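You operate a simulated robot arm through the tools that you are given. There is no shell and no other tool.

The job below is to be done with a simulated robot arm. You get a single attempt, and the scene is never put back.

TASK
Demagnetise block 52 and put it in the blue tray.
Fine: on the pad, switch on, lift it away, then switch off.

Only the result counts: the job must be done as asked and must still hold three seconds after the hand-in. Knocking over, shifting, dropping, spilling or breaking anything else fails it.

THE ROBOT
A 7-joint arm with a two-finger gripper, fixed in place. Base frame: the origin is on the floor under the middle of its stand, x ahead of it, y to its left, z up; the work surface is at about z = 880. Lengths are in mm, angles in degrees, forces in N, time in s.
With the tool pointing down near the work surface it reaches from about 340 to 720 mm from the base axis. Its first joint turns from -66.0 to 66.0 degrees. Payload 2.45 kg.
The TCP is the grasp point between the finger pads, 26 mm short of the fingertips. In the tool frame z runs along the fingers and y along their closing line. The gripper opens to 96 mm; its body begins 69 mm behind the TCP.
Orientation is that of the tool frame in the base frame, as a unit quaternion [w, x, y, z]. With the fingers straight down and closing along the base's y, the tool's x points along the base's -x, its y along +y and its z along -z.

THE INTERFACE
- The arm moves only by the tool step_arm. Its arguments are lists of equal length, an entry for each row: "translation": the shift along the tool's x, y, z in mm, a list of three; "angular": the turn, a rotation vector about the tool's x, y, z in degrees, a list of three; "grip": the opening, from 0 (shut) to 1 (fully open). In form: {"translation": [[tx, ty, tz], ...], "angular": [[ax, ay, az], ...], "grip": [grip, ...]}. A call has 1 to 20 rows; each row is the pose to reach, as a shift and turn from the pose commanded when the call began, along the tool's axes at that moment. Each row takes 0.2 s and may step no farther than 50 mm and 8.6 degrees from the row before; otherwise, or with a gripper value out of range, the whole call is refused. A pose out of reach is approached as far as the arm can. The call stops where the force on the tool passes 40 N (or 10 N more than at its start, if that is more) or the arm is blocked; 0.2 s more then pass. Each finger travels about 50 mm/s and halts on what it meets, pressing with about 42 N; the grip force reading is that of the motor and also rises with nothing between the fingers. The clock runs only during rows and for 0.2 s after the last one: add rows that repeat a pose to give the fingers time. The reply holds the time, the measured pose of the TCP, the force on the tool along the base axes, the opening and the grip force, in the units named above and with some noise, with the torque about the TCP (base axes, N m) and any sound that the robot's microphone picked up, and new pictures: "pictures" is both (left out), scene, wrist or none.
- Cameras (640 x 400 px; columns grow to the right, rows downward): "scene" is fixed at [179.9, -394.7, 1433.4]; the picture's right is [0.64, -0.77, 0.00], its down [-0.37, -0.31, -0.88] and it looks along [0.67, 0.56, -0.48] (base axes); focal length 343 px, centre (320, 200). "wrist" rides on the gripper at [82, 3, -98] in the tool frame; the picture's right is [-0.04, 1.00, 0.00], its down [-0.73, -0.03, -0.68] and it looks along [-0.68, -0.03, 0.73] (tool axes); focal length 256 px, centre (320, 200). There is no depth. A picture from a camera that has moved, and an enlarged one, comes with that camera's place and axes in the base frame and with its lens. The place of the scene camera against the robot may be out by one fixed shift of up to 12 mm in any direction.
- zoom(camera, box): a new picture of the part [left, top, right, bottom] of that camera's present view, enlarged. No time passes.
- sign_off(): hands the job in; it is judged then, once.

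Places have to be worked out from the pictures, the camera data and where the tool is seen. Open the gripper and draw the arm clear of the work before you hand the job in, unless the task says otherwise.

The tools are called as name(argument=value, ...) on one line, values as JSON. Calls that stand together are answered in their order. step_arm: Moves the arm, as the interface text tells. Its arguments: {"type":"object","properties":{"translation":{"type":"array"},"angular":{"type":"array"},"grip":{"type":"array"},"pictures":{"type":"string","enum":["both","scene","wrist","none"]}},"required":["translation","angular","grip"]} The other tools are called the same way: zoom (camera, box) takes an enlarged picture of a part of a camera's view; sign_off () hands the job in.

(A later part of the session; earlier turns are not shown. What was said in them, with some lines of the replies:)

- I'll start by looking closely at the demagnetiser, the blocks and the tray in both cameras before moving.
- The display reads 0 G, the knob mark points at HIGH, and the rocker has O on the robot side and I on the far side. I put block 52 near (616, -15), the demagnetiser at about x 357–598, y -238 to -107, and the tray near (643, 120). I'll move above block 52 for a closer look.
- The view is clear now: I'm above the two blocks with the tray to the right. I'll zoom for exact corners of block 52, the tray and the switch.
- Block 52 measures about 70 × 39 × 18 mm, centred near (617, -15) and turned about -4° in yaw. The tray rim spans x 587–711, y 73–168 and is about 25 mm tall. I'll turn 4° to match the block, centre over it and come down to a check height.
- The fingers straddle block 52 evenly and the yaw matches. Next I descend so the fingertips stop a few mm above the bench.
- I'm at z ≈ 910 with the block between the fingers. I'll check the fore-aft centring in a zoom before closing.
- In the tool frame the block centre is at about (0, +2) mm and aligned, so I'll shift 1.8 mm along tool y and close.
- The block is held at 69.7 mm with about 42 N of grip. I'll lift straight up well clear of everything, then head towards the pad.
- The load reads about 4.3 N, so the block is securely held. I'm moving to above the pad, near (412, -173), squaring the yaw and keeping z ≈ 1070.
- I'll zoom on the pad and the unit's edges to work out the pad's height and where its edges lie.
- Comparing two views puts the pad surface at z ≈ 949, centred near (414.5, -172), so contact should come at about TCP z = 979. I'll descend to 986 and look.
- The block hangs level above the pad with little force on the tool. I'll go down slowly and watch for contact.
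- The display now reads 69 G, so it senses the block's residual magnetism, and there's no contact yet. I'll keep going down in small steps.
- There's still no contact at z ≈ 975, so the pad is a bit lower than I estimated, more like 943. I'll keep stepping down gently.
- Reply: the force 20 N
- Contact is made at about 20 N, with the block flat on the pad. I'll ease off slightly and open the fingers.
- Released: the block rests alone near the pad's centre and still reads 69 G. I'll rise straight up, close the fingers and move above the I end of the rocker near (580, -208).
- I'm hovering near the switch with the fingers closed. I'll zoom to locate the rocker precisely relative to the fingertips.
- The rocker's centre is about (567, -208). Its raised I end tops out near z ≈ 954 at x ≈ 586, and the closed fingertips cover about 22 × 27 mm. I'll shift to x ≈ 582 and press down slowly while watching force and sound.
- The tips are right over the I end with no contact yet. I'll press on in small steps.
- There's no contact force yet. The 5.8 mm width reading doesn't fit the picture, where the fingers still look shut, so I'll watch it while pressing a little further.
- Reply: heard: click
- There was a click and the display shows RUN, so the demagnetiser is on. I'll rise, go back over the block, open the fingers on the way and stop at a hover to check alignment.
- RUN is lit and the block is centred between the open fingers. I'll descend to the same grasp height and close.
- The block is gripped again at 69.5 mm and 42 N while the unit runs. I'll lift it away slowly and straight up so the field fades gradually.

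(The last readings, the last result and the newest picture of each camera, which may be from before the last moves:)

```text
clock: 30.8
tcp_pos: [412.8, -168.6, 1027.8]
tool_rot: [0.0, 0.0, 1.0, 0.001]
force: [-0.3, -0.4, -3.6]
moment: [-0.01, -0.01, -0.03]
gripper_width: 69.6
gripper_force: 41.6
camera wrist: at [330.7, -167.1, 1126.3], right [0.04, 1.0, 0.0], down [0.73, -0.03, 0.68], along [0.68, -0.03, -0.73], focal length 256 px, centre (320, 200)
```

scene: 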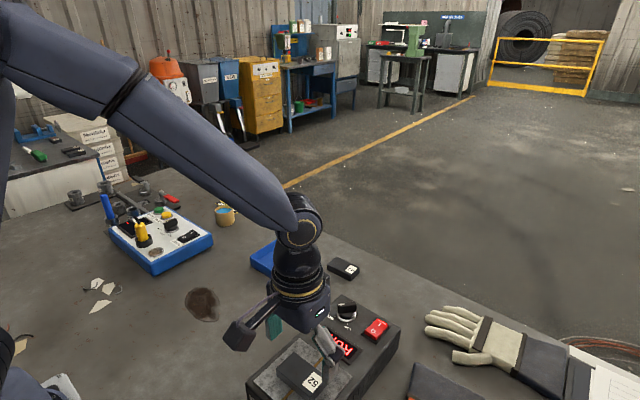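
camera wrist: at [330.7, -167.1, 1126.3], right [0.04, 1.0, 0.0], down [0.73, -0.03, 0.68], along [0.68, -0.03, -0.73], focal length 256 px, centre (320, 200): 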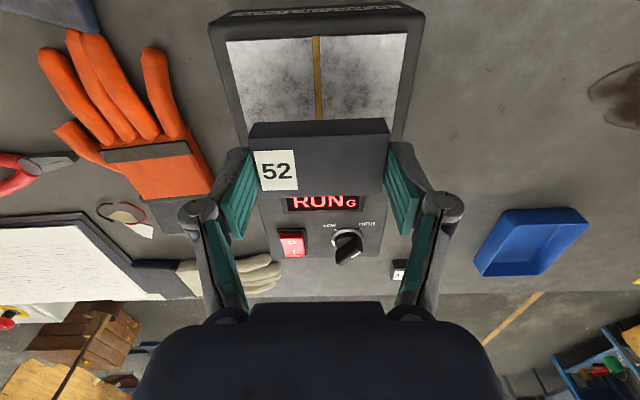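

The unit is still running and the block is free and held. I'll continue the slow, steady lift to get well out of the field.

step_arm(translation=[[0, 0, -4], [0, 0, -8], [0, 0, -12], [0, 0, -16], [0, 0, -20], [0, 0, -25], [0, 0, -30], [0, 0, -35], [0, 0, -40], [0, 0, -46], [0, 0, -52], [0, 0, -58], [0, 0, -64], [0, 0, -72], [0, 0, -80], [0, 0, -90], [0, 0, -100], [0, 0, -110], [0, 0, -120], [0, 0, -130]], angular=[[0, 0, 0], [0, 0, 0], [0, 0, 0], [0, 0, 0], [0, 0, 0], [0, 0, 0], [0, 0, 0], [0, 0, 0], [0, 0, 0], [0, 0, 0], [0, 0, 0], [0, 0, 0], [0, 0, 0], [0, 0, 0], [0, 0, 0], [0, 0, 0], [0, 0, 0], [0, 0, 0], [0, 0, 0], [0, 0, 0]], grip=[0.5, 0.5, 0.5, 0.5, 0.5, 0.5, 0.5, 0.5, 0.5, 0.5, 0.5, 0.5, 0.5, 0.5, 0.5, 0.5, 0.5, 0.5, 0.5, 0.5], pictures="both")

```text
clock: 35.0
tcp_pos: [412.3, -170.4, 1156.7]
tool_rot: [0.0, 0.0, 1.0, 0.0]
force: [0.1, -0.7, -4.4]
moment: [0.01, 0.0, -0.02]
gripper_width: 69.7
gripper_force: 41.7
camera wrist: at [330.1, -168.6, 1256.4], right [0.04, 1.0, 0.0], down [0.73, -0.03, 0.68], along [0.68, -0.03, -0.73], focal length 256 px, centre (320, 200)
```

scene: 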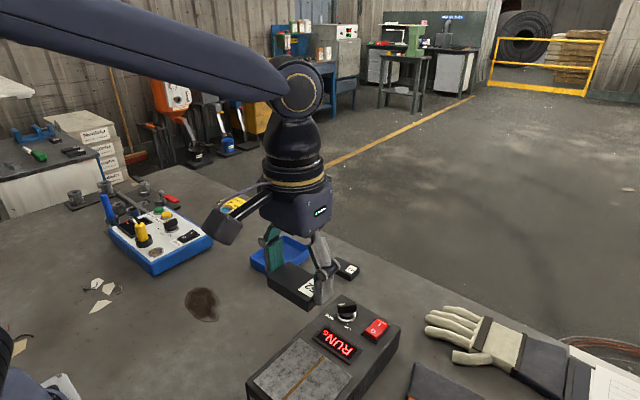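
wrist: 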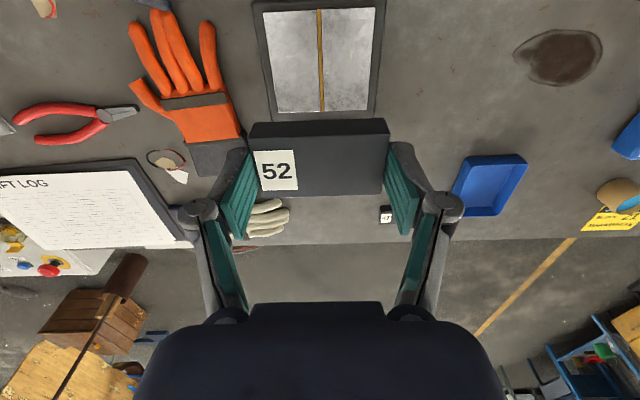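

The block is now about 180 mm above the pad and the unit is still on. So that I can switch off with empty fingers, I'll carry the block further away to the free bench spot it came from, about 250 mm from the coil.

step_arm(translation=[[-25, 20, 0], [-60, 47, 0], [-95, 74, 0], [-130, 101, 0], [-165, 129, 0], [-195, 152, 0], [-203.7, 158.9, 0], [-203.7, 158.9, 40], [-203.7, 158.9, 80], [-203.7, 158.9, 120], [-203.7, 158.9, 160], [-203.7, 158.9, 195], [-203.7, 158.9, 220], [-203.7, 158.9, 235], [-203.7, 158.9, 240], [-203.7, 158.9, 240]], angular=[[0, 0, 0], [0, 0, 0], [0, 0, 0], [0, 0, 0], [0, 0, 0], [0, 0, 0], [0, 0, 0], [0, 0, 0], [0, 0, 0], [0, 0, 0], [0, 0, 0], [0, 0, 0], [0, 0, 0], [0, 0, 0], [0, 0, 0], [0, 0, 0]], grip=[0.5, 0.5, 0.5, 0.5, 0.5, 0.5, 0.5, 0.5, 0.5, 0.5, 0.5, 0.5, 0.5, 0.5, 0.5, 0.5])

```text
clock: 38.4
tcp_pos: [616.6, -11.7, 917.1]
tool_rot: [0.0, 0.0, 1.0, -0.001]
force: [0.1, -0.7, -3.4]
moment: [-0.01, -0.03, 0.01]
gripper_width: 69.5
gripper_force: 42.1
camera wrist: at [534.5, -10.4, 1015.8], right [0.04, 1.0, 0.0], down [0.73, -0.03, 0.68], along [0.68, -0.03, -0.73], focal length 256 px, centre (320, 200)
```

scene: 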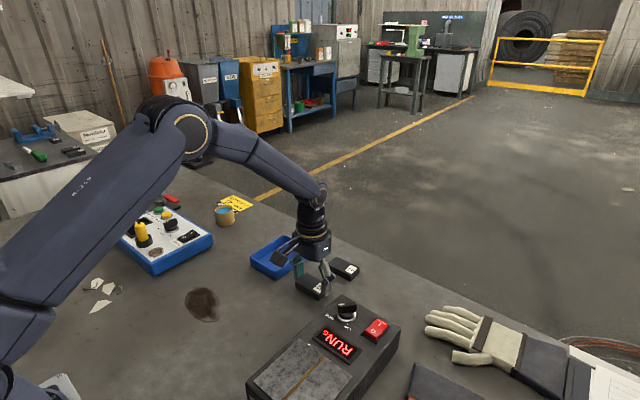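
wrist: 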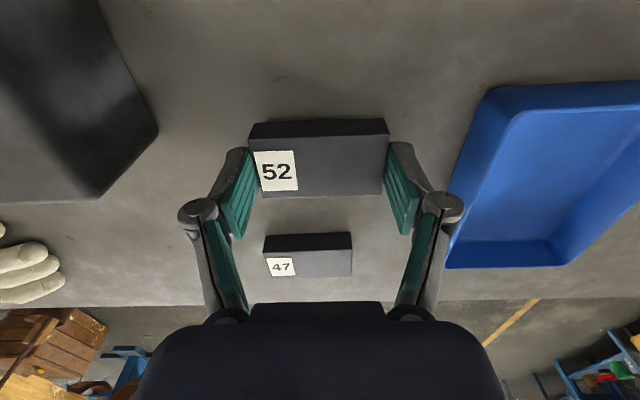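

I'm about 7 mm above bench contact, so I'll lower in 1 mm steps.

step_arm(translation=[[0, 0, 2], [0, 0, 4], [0, 0, 5.5], [0, 0, 6.5], [0, 0, 6.5]], angular=[[0, 0, 0], [0, 0, 0], [0, 0, 0], [0, 0, 0], [0, 0, 0]], grip=[0.5, 0.5, 0.5, 0.5, 0.5], pictures="none")

```text
clock: 39.6
tcp_pos: [616.4, -11.0, 912.0]
tool_rot: [0.0, 0.0, 1.0, 0.001]
force: [0.0, -0.3, -3.6]
moment: [-0.02, -0.01, -0.04]
gripper_width: 69.9
gripper_force: 42.5
```

step_arm(translation=[[0, 0, 0.7], [0, 0, 1.4], [0, 0, 1.4]], angular=[[0, 0, 0], [0, 0, 0], [0, 0, 0]], grip=[0.5, 0.5, 0.5], pictures="none")

```text
clock: 40.4
tcp_pos: [616.1, -12.5, 910.6]
tool_rot: [0.0, 0.0, 1.0, 0.0]
force: [-5.1, -0.3, 8.9]
moment: [0.07, 0.18, 0.01]
gripper_width: 69.7
gripper_force: 42.6
```

The block is touching the bench with a light load, so I'll release it, rise, close the fingers and go above the O end of the rocker near (552, -208).

step_arm(translation=[[0, 0, 0], [0, 0, 0], [0, 0, 0], [0, 0, 0], [0, 0, -25], [0, 0, -65], [0, 0, -110], [0, 0, -155], [0, 0, -165], [16, -48, -165], [32, -94, -165], [48, -140, -165], [60, -180, -165], [64.7, -194.9, -165], [64.7, -194.9, -165], [64.7, -194.9, -165]], angular=[[0, 0, 0], [0, 0, 0], [0, 0, 0], [0, 0, 0], [0, 0, 0], [0, 0, 0], [0, 0, 0], [0, 0, 0], [0, 0, 0], [0, 0, 0], [0, 0, 0], [0, 0, 0], [0, 0, 0], [0, 0, 0], [0, 0, 0], [0, 0, 0]], grip=[0.7, 0.85, 0.96, 0.96, 0.96, 0.96, 0.96, 0.96, 0.96, 0.8, 0.5, 0.3, 0.1, 0, 0, 0])

```text
refused: row 10 steps farther than a row can; nothing moved
```

The lateral step was slightly over 50 mm, so I'll resend with smaller steps.

step_arm(translation=[[0, 0, 0], [0, 0, 0], [0, 0, 0], [0, 0, 0], [0, 0, -25], [0, 0, -65], [0, 0, -110], [0, 0, -150], [0, 0, -165], [13, -39, -165], [26, -78, -165], [39, -117, -165], [52, -156, -165], [64.7, -194.9, -165], [64.7, -194.9, -165], [64.7, -194.9, -165]], angular=[[0, 0, 0], [0, 0, 0], [0, 0, 0], [0, 0, 0], [0, 0, 0], [0, 0, 0], [0, 0, 0], [0, 0, 0], [0, 0, 0], [0, 0, 0], [0, 0, 0], [0, 0, 0], [0, 0, 0], [0, 0, 0], [0, 0, 0], [0, 0, 0]], grip=[0.7, 0.85, 0.96, 0.96, 0.96, 0.96, 0.96, 0.96, 0.96, 0.8, 0.5, 0.3, 0.1, 0, 0, 0])

```text
clock: 43.8
tcp_pos: [554.2, -206.4, 1074.9]
tool_rot: [0.001, 0.0, 1.0, 0.0]
force: [0.2, -0.1, 0.0]
moment: [-0.03, 0.01, -0.01]
gripper_width: 0.0
gripper_force: 28.3
camera wrist: at [471.1, -203.9, 1174.1], right [0.04, 1.0, 0.0], down [0.73, -0.03, 0.68], along [0.68, -0.03, -0.73], focal length 256 px, centre (320, 200)
```

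scene: 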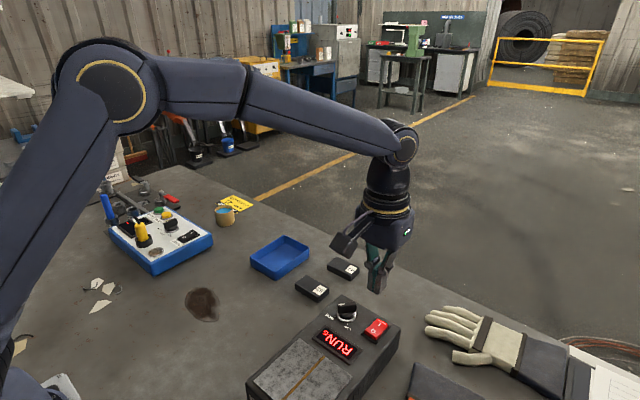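
wrist: 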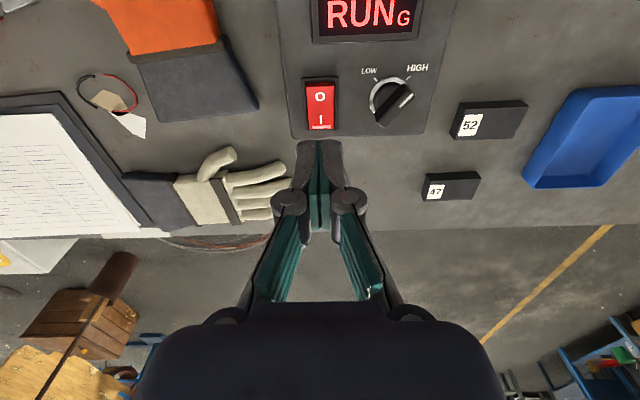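

Block 52 sits free on the bench, the unit still shows RUN and the O end is now raised. I'll press the O end down with the same travel as before.

step_arm(translation=[[0, 0, 30], [0, 0, 60], [0, 0, 80], [0, 0, 90], [0, 0, 93], [0, 0, 95], [0, 0, 96.5], [0, 0, 98], [0, 0, 99.5], [0, 0, 101], [0, 0, 101]], angular=[[0, 0, 0], [0, 0, 0], [0, 0, 0], [0, 0, 0], [0, 0, 0], [0, 0, 0], [0, 0, 0], [0, 0, 0], [0, 0, 0], [0, 0, 0], [0, 0, 0]], grip=[0, 0, 0, 0, 0, 0, 0, 0, 0, 0, 0])

```text
clock: 46.2
tcp_pos: [553.0, -205.1, 974.1]
tool_rot: [0.0, 0.0, 1.0, 0.0]
force: [-0.1, -0.1, 0.9]
moment: [-0.03, 0.02, 0.0]
gripper_width: 6.0
gripper_force: 29.1
camera wrist: at [469.6, -203.3, 1073.3], right [0.04, 1.0, 0.0], down [0.73, -0.03, 0.68], along [0.68, -0.03, -0.73], focal length 256 px, centre (320, 200)
```

scene: 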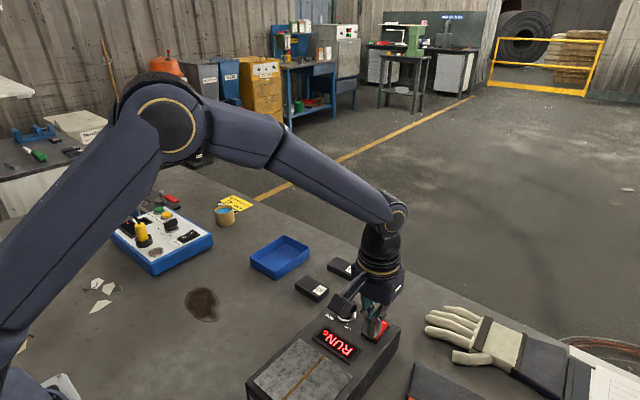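
wrist: 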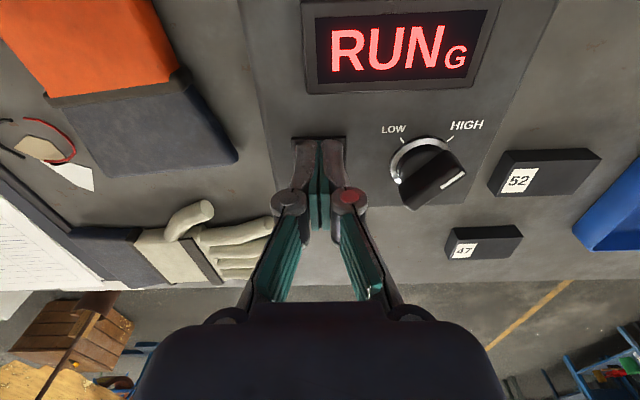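

There's no click yet. As with the on-press, it should need about 1–2 mm more.

step_arm(translation=[[0, 0, 0.8], [0, 0, 1.6], [0, 0, 1.6]], angular=[[0, 0, 0], [0, 0, 0], [0, 0, 0]], grip=[0, 0, 0])

```text
clock: 47.0
tcp_pos: [551.1, -203.9, 972.1]
tool_rot: [-0.001, -0.001, 1.0, 0.001]
force: [-3.2, 2.8, 8.7]
moment: [0.06, -0.04, 0.02]
gripper_width: 6.0
gripper_force: 28.3
heard: click
camera wrist: at [469.9, -203.3, 1071.9], right [0.04, 1.0, 0.0], down [0.73, -0.03, 0.68], along [0.68, -0.03, -0.73], focal length 256 px, centre (320, 200)
```

scene: 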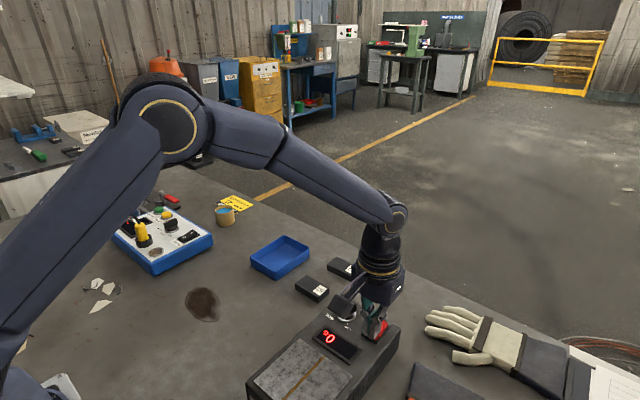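
wrist: 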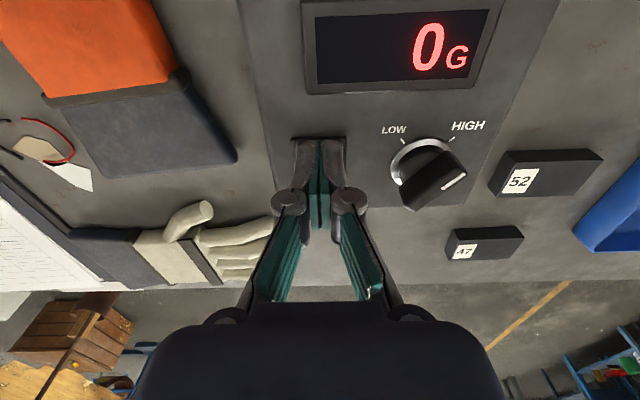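

A click, and the display is back to 0 G, so the unit is off with the block far away. Next I'll go back to the block with the tool turned 90° so I grip across its 39 mm width, which leaves more finger room in the tray, then check the residual reading over the pad.

step_arm(translation=[[0, 0, -20], [0, 0, -60], [0, 0, -103], [-13, 39, -103], [-26, 78, -103], [-39, 117, -103], [-52, 156, -103], [-64.7, 194.9, -103], [-64.7, 194.9, -103], [-64.7, 194.9, -103], [-64.7, 194.9, -103], [-64.7, 194.9, -103], [-64.7, 194.9, -103], [-64.7, 194.9, -103], [-64.7, 194.9, -103], [-64.7, 194.9, -103]], angular=[[0, 0, 0], [0, 0, 0], [0, 0, 0], [0, 0, -8], [0, 0, -16], [0, 0, -24], [0, 0, -32], [0, 0, -40], [0, 0, -48], [0, 0, -56], [0, 0, -64], [0, 0, -72], [0, 0, -80], [0, 0, -86], [0, 0, -90], [0, 0, -90]], grip=[0, 0, 0, 0, 0.2, 0.4, 0.6, 0.7, 0.7, 0.7, 0.7, 0.7, 0.7, 0.7, 0.7, 0.7])

```text
clock: 50.4
tcp_pos: [617.8, -10.6, 1076.1]
tool_rot: [0.0, 0.708, -0.706, 0.0]
force: [0.2, -0.4, 0.0]
moment: [-0.02, 0.0, 0.01]
gripper_width: 67.1
gripper_force: 0.1
camera wrist: at [612.8, -94.3, 1174.1], right [-1.0, 0.04, 0.0], down [0.03, 0.73, 0.68], along [0.03, 0.68, -0.73], focal length 256 px, centre (320, 200)
```

scene: 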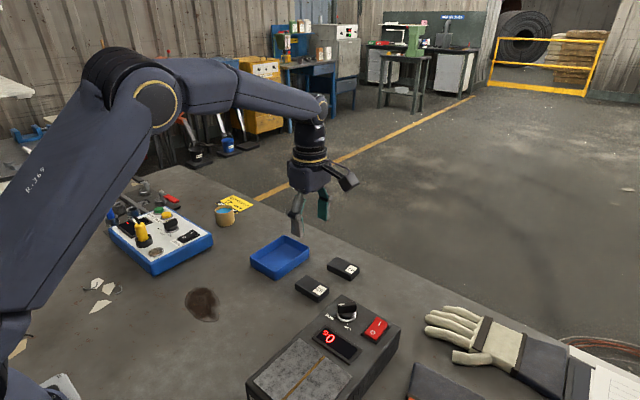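
wrist: 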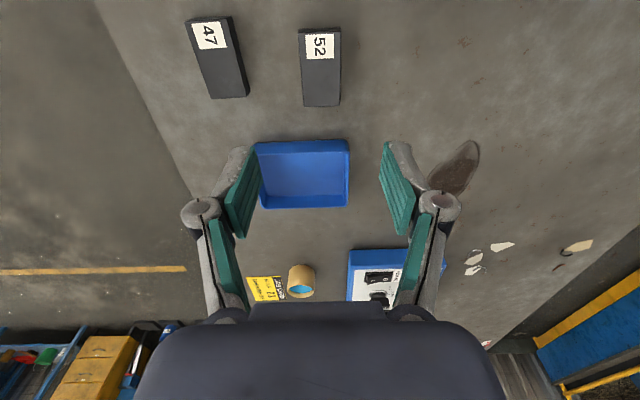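

The tool is rotated as intended and both blocks and the tray are visible, with block 52 straight ahead. I'll lower to a check height over the block.

step_arm(translation=[[0, 0, 35], [0, 0, 75], [0, 0, 110], [0, 0, 124], [0, 0, 124]], angular=[[0, 0, 0], [0, 0, 0], [0, 0, 0], [0, 0, 0], [0, 0, 0]], grip=[0.7, 0.7, 0.7, 0.7, 0.7], pictures="wrist")

zoom(camera="wrist", box=[220, 60, 420, 240])

```text
clock: 51.6
tcp_pos: [616.1, -12.3, 950.6]
tool_rot: [0.0, -0.707, 0.707, 0.0]
force: [0.5, -0.2, 0.2]
moment: [0.05, -0.04, -0.02]
gripper_width: 67.3
gripper_force: 0.1
camera wrist: at [612.8, -95.0, 1050.2], right [-1.0, 0.04, 0.0], down [0.03, 0.73, 0.68], along [0.03, 0.68, -0.73], focal length 256 px, centre (320, 200)
```

wrist: 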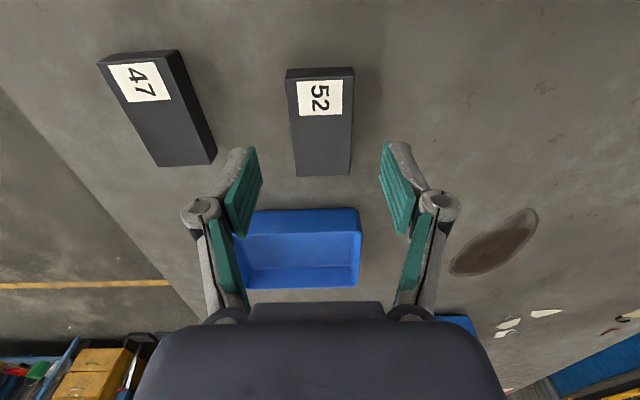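

```text
2.22 times, centred on (320, 150) of wrist
camera zoom: at [612.8, -95.0, 1050.2], right [-1.0, 0.04, 0.0], down [0.03, 0.73, 0.68], along [0.03, 0.68, -0.73], focal length 569 px, centre (320, 311)
```

zoom: 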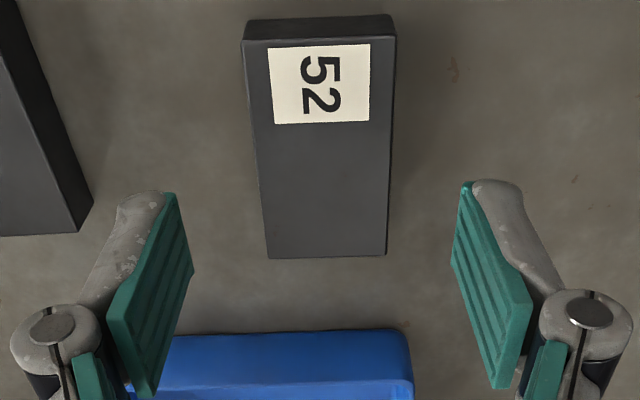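

The block is centred to within 1 mm and square to the fingers. I'll descend and close across its width.

step_arm(translation=[[0, 0, 15], [0, 0, 28], [0, 0, 36], [0, 0, 41], [0, 0, 41], [0, 0, 41], [0, 0, 41], [0, 0, 41], [0, 0, 41], [0, 0, 41]], angular=[[0, 0, 0], [0, 0, 0], [0, 0, 0], [0, 0, 0], [0, 0, 0], [0, 0, 0], [0, 0, 0], [0, 0, 0], [0, 0, 0], [0, 0, 0]], grip=[0.7, 0.7, 0.7, 0.7, 0.6, 0.45, 0.3, 0.2, 0.2, 0.2], pictures="wrist")

```text
clock: 53.8
tcp_pos: [616.5, -11.3, 908.5]
tool_rot: [0.0, 0.707, -0.707, 0.0]
force: [-1.2, -0.4, 0.2]
moment: [-0.01, 0.11, -0.01]
gripper_width: 39.4
gripper_force: 41.9
camera wrist: at [612.0, -94.8, 1008.8], right [-1.0, 0.04, 0.0], down [0.03, 0.73, 0.68], along [0.03, 0.68, -0.73], focal length 256 px, centre (320, 200)
```

wrist: 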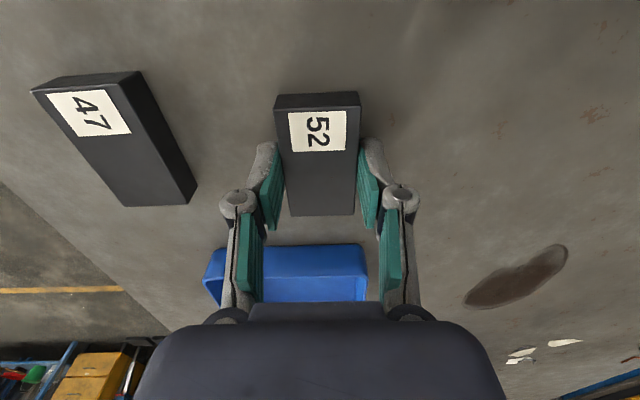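

The block is held at 39.4 mm. I'll lift and carry it over the pad, with the unit off, to check the residual reading.

step_arm(translation=[[0, 0, -10], [0, 0, -40], [0, 0, -80], [0, 0, -120], [0, 0, -165], [24, 31, -165], [48, 62, -165], [72, 93, -165], [96, 123, -165], [120, 154, -165], [144, 185, -165], [158.9, 203.7, -165], [158.9, 203.7, -130], [158.9, 203.7, -100], [158.9, 203.7, -80], [158.9, 203.7, -73], [158.9, 203.7, -69], [158.9, 203.7, -69]], angular=[[0, 0, 0], [0, 0, 0], [0, 0, 0], [0, 0, 0], [0, 0, 0], [0, 0, 0], [0, 0, 0], [0, 0, 0], [0, 0, 0], [0, 0, 0], [0, 0, 0], [0, 0, 0], [0, 0, 0], [0, 0, 0], [0, 0, 0], [0, 0, 0], [0, 0, 0], [0, 0, 0]], grip=[0.2, 0.2, 0.2, 0.2, 0.2, 0.2, 0.2, 0.2, 0.2, 0.2, 0.2, 0.2, 0.2, 0.2, 0.2, 0.2, 0.2, 0.2])

```text
clock: 57.6
tcp_pos: [412.0, -168.6, 978.8]
tool_rot: [0.0, 0.708, -0.707, 0.0]
force: [0.6, 0.4, -4.0]
moment: [-0.02, 0.0, 0.0]
gripper_width: 39.5
gripper_force: 42.1
camera wrist: at [408.5, -252.0, 1078.2], right [-1.0, 0.04, 0.0], down [0.03, 0.73, 0.68], along [0.03, 0.68, -0.73], focal length 256 px, centre (320, 200)
```

scene: 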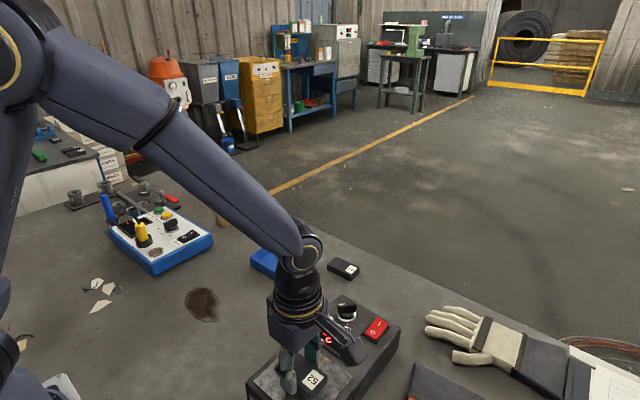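
wrist: 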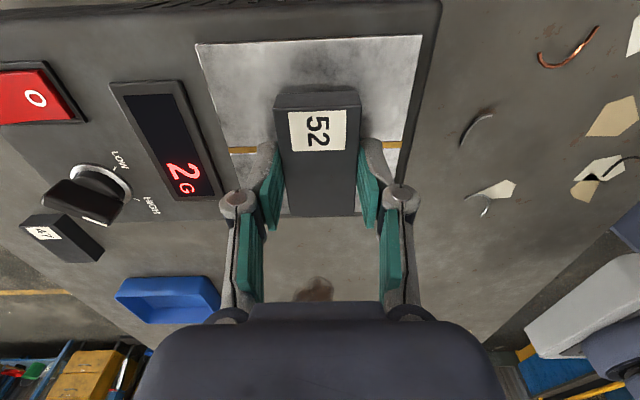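

The residual is down from 69 G to 2 G, so the demagnetising worked. I'll lift and carry the block to above the tray, near (649, 121), and check the tray position from there.

step_arm(translation=[[0, 0, -15], [0, 0, -50], [0, 0, -96], [-29, -24, -96], [-58, -47, -96], [-88, -71, -96], [-117, -94, -96], [-146, -118, -96], [-176, -142, -96], [-205, -165, -96], [-234, -189, -96], [-264, -212, -96], [-292.8, -236, -96], [-292.8, -236, -96]], angular=[[0, 0, 0], [0, 0, 0], [0, 0, 0], [0, 0, 0], [0, 0, 0], [0, 0, 0], [0, 0, 0], [0, 0, 0], [0, 0, 0], [0, 0, 0], [0, 0, 0], [0, 0, 0], [0, 0, 0], [0, 0, 0]], grip=[0.2, 0.2, 0.2, 0.2, 0.2, 0.2, 0.2, 0.2, 0.2, 0.2, 0.2, 0.2, 0.2, 0.2])

zoom(camera="wrist", box=[220, 0, 420, 120])

```text
clock: 60.6
tcp_pos: [646.9, 121.3, 1072.8]
tool_rot: [0.0, 0.707, -0.707, 0.0]
force: [0.0, -0.2, -4.2]
moment: [0.01, 0.0, 0.0]
gripper_width: 39.6
gripper_force: 41.8
camera wrist: at [642.7, 38.3, 1173.5], right [-1.0, 0.04, 0.0], down [0.03, 0.73, 0.68], along [0.03, 0.68, -0.73], focal length 256 px, centre (320, 200)
```

scene: 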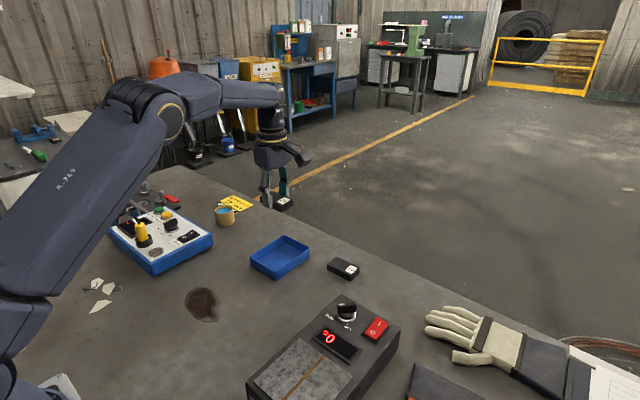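
wrist: 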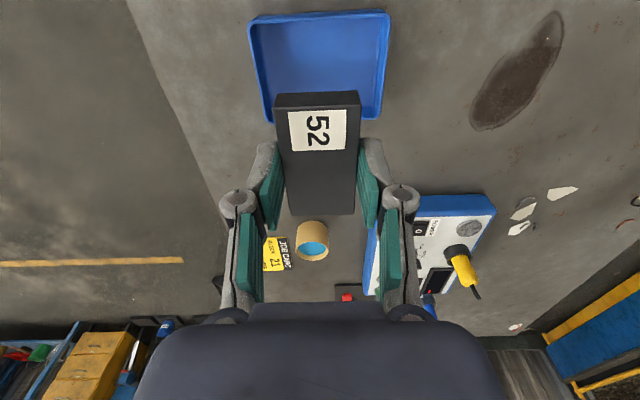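

```text
3.20 times, centred on (320, 60) of wrist
camera zoom: at [642.7, 38.3, 1173.5], right [-1.0, 0.04, 0.0], down [0.03, 0.73, 0.68], along [0.03, 0.68, -0.73], focal length 819 px, centre (320, 648)
```

zoom: 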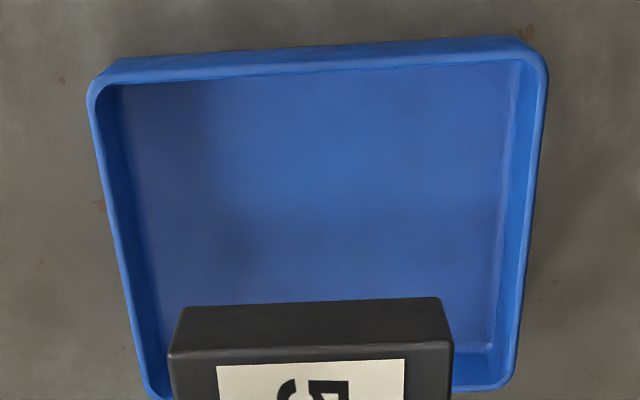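

The tray rim from here measures x 587–711, y 76–168, centred at (649, 121.6), so the block is nearly dead centre. I'll descend into the tray and stop a little above its floor.

step_arm(translation=[[-1.2, 0, 35], [-1.2, 0, 75], [-1.2, 0, 105], [-1.2, 0, 125], [-1.2, 0, 138], [-1.2, 0, 147], [-1.2, 0, 147]], angular=[[0, 0, 0], [0, 0, 0], [0, 0, 0], [0, 0, 0], [0, 0, 0], [0, 0, 0], [0, 0, 0]], grip=[0.2, 0.2, 0.2, 0.2, 0.2, 0.2, 0.2])

zoom(camera="wrist", box=[200, 60, 440, 260])

```text
clock: 62.2
tcp_pos: [648.4, 124.0, 926.8]
tool_rot: [0.0, -0.707, 0.707, 0.001]
force: [0.2, -0.7, -3.5]
moment: [0.0, -0.02, -0.01]
gripper_width: 39.7
gripper_force: 41.9
camera wrist: at [644.4, 42.0, 1025.5], right [-1.0, 0.04, 0.0], down [0.03, 0.73, 0.68], along [0.03, 0.68, -0.73], focal length 256 px, centre (320, 200)
```

scene: 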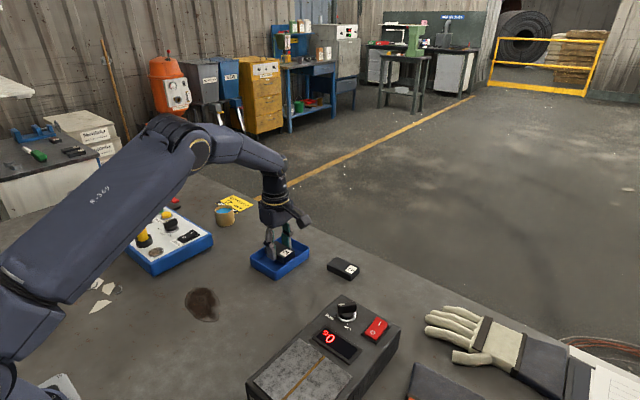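
wrist: 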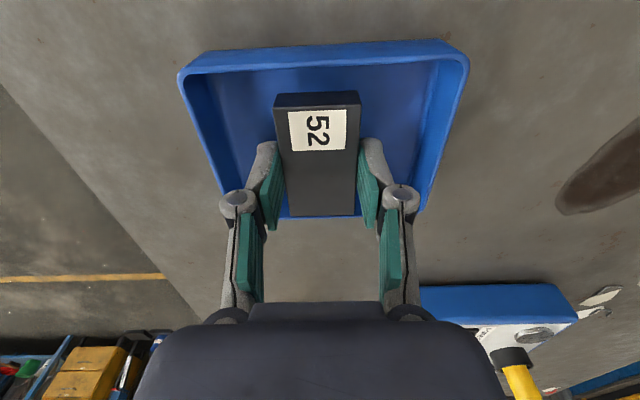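

```text
2.00 times, centred on (320, 160) of wrist
camera zoom: at [644.4, 42.0, 1025.5], right [-1.0, 0.04, 0.0], down [0.03, 0.73, 0.68], along [0.03, 0.68, -0.73], focal length 512 px, centre (320, 280)
```

zoom: 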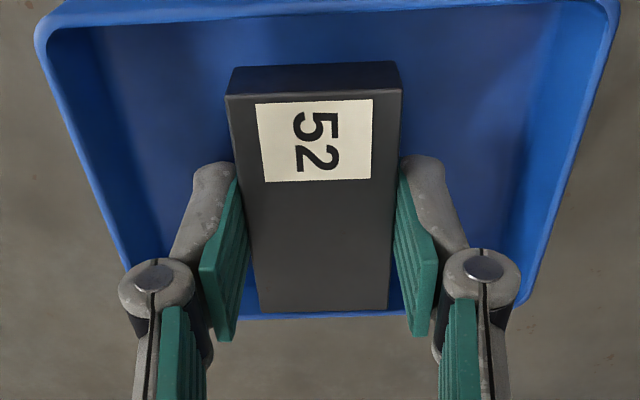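

The block is inside the rim with roughly 10 mm clear at each end and plenty at the sides. I'll lower gently to the tray floor.

step_arm(translation=[[0, 0, 4], [0, 0, 8], [0, 0, 11], [0, 0, 12.5], [0, 0, 12.5]], angular=[[0, 0, 0], [0, 0, 0], [0, 0, 0], [0, 0, 0], [0, 0, 0]], grip=[0.2, 0.2, 0.2, 0.2, 0.2], pictures="none")

```text
clock: 63.4
tcp_pos: [649.9, 124.0, 916.4]
tool_rot: [0.0, 0.707, -0.707, 0.0]
force: [-0.3, -0.7, -3.4]
moment: [-0.05, 0.0, 0.01]
gripper_width: 39.4
gripper_force: 42.0
```

step_arm(translation=[[0, 0, 0.8], [0, 0, 1.6], [0, 0, 1.6]], angular=[[0, 0, 0], [0, 0, 0], [0, 0, 0]], grip=[0.2, 0.2, 0.2], pictures="none")

```text
clock: 64.2
tcp_pos: [648.9, 123.3, 912.9]
tool_rot: [0.0, 0.707, -0.707, 0.0]
force: [0.3, 0.7, -2.9]
moment: [-0.01, -0.01, 0.0]
gripper_width: 39.7
gripper_force: 42.1
```

Only the block's weight shows, so I'll take another small step down.

step_arm(translation=[[0, 0, 0.6], [0, 0, 1.2], [0, 0, 1.2]], angular=[[0, 0, 0], [0, 0, 0], [0, 0, 0]], grip=[0.2, 0.2, 0.2], pictures="none")

```text
clock: 65.0
tcp_pos: [648.6, 124.6, 913.1]
tool_rot: [-0.001, 0.708, -0.706, 0.0]
force: [-3.1, -2.7, 7.7]
moment: [0.02, 0.15, 0.06]
gripper_width: 39.3
gripper_force: 41.8
```

The block is on the tray floor with a light load. I'll open only about 5 mm per side so the fingers stay clear of the walls, then rise straight up.

step_arm(translation=[[0, 0, 0], [0, 0, 0], [0, 0, 0], [0, 0, 0], [0, 0, -8], [0, 0, -20], [0, 0, -45], [0, 0, -85], [0, 0, -125], [0, 0, -160], [0, 0, -160]], angular=[[0, 0, 0], [0, 0, 0], [0, 0, 0], [0, 0, 0], [0, 0, 0], [0, 0, 0], [0, 0, 0], [0, 0, 0], [0, 0, 0], [0, 0, 0], [0, 0, 0]], grip=[0.45, 0.52, 0.52, 0.52, 0.52, 0.52, 0.52, 0.52, 0.52, 0.6, 0.7])

```text
clock: 67.4
tcp_pos: [647.6, 124.9, 1072.5]
tool_rot: [0.0, -0.707, 0.707, -0.001]
force: [0.5, 0.1, 0.1]
moment: [0.01, -0.04, -0.01]
gripper_width: 67.2
gripper_force: 0.2
camera wrist: at [643.6, 42.6, 1171.8], right [-1.0, 0.04, 0.0], down [0.03, 0.73, 0.68], along [0.03, 0.68, -0.73], focal length 256 px, centre (320, 200)
```

scene: 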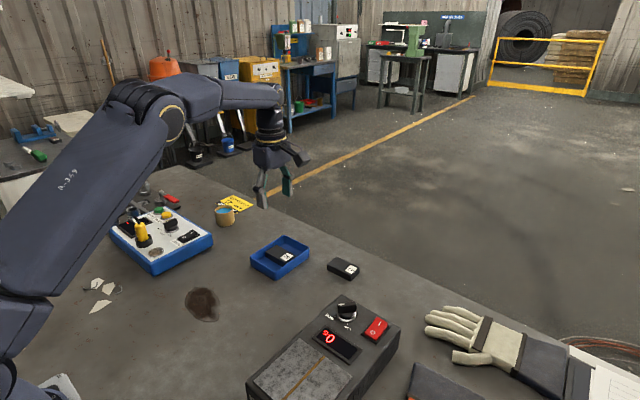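
wrist: 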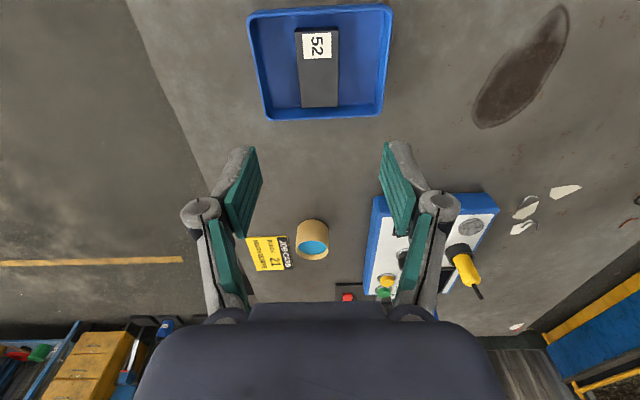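

Block 52 lies flat in the tray, the display reads 0 and nothing else has moved. I'll draw the arm up and back with the gripper open, then take a final look at the switch and tray.

step_arm(translation=[[0, 0, -40], [0, 0, -80], [0, 30, -110], [20, 65, -120], [40, 100, -120], [60, 140, -120], [80, 180, -120], [80, 180, -120]], angular=[[0, 0, 0], [0, 0, 0], [0, 0, 0], [0, 0, 0], [0, 0, 0], [0, 0, 0], [0, 0, 0], [0, 0, 0]], grip=[0.8, 0.9, 1, 1, 1, 1, 1, 1])

zoom(camera="scene", box=[230, 220, 430, 380])

```text
clock: 69.2
tcp_pos: [468.8, 47.2, 1193.7]
tool_rot: [0.0, 0.708, -0.707, 0.0]
force: [0.0, 0.2, -0.6]
moment: [-0.01, -0.02, 0.03]
gripper_width: 96.0
gripper_force: 0.2
camera wrist: at [464.2, -35.6, 1292.8], right [-1.0, 0.04, 0.0], down [0.03, 0.73, 0.68], along [0.03, 0.68, -0.73], focal length 256 px, centre (320, 200)
```

scene: 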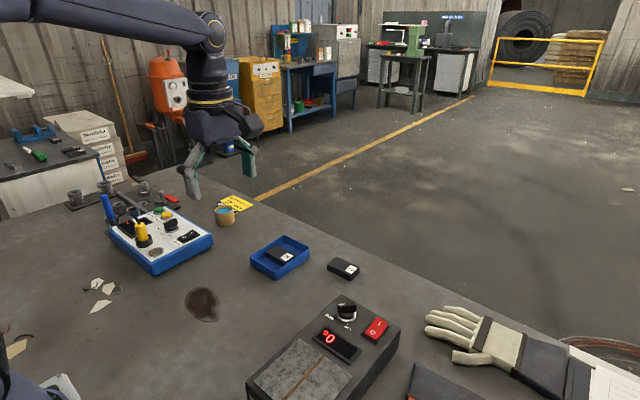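
wrist: 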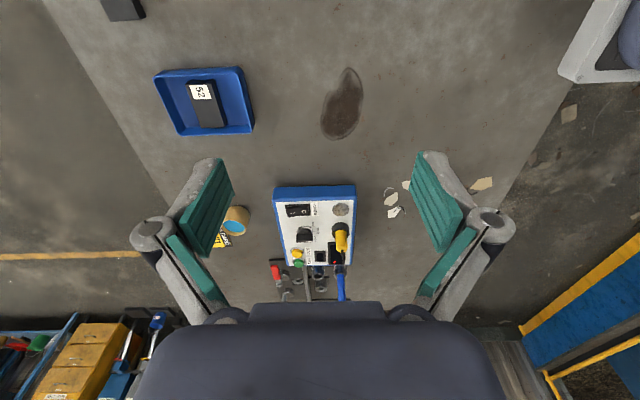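

```text
2.50 times, centred on (330, 300) of scene
camera zoom: at [179.8, -394.7, 1433.4], right [0.64, -0.77, 0.0], down [-0.37, -0.31, -0.88], along [0.67, 0.56, -0.48], focal length 858 px, centre (295, -50)
```

zoom: 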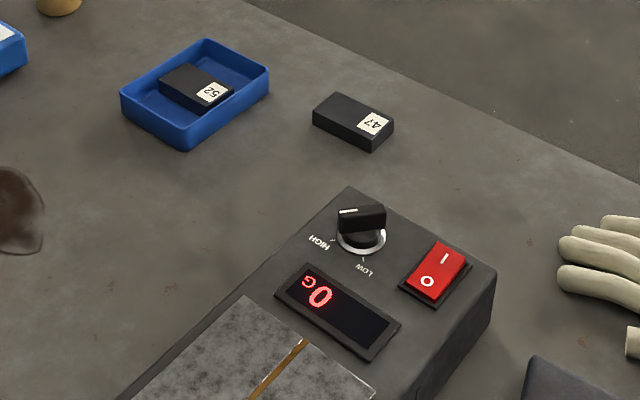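

Block 52 is flat in the blue tray, demagnetised from 69 G to 2 G. The switch is off with the display at 0 G, block 47 and everything else is where it was, and the arm is clear with the gripper open. I'm handing the job in.

sign_off()

```text
The job is handed in.
```

Block 52 is demagnetised and lying flat in the blue tray. Its reading on the unit's display dropped from 69 G to 2 G.

- **Demagnetising:** I set the block on the pad and switched the unit on, with the knob left at HIGH as found. I then lifted the block slowly straight up. I set it on the bench about 250 mm from the pad before switching the unit off.
- **Check:** With the unit off, I held the block just above the pad to read the 2 G, then put it in the tray.
- **End state:** The unit is off and shows 0 G. Block 47 and everything else look undisturbed in the last pictures, and the arm is clear with the gripper open.
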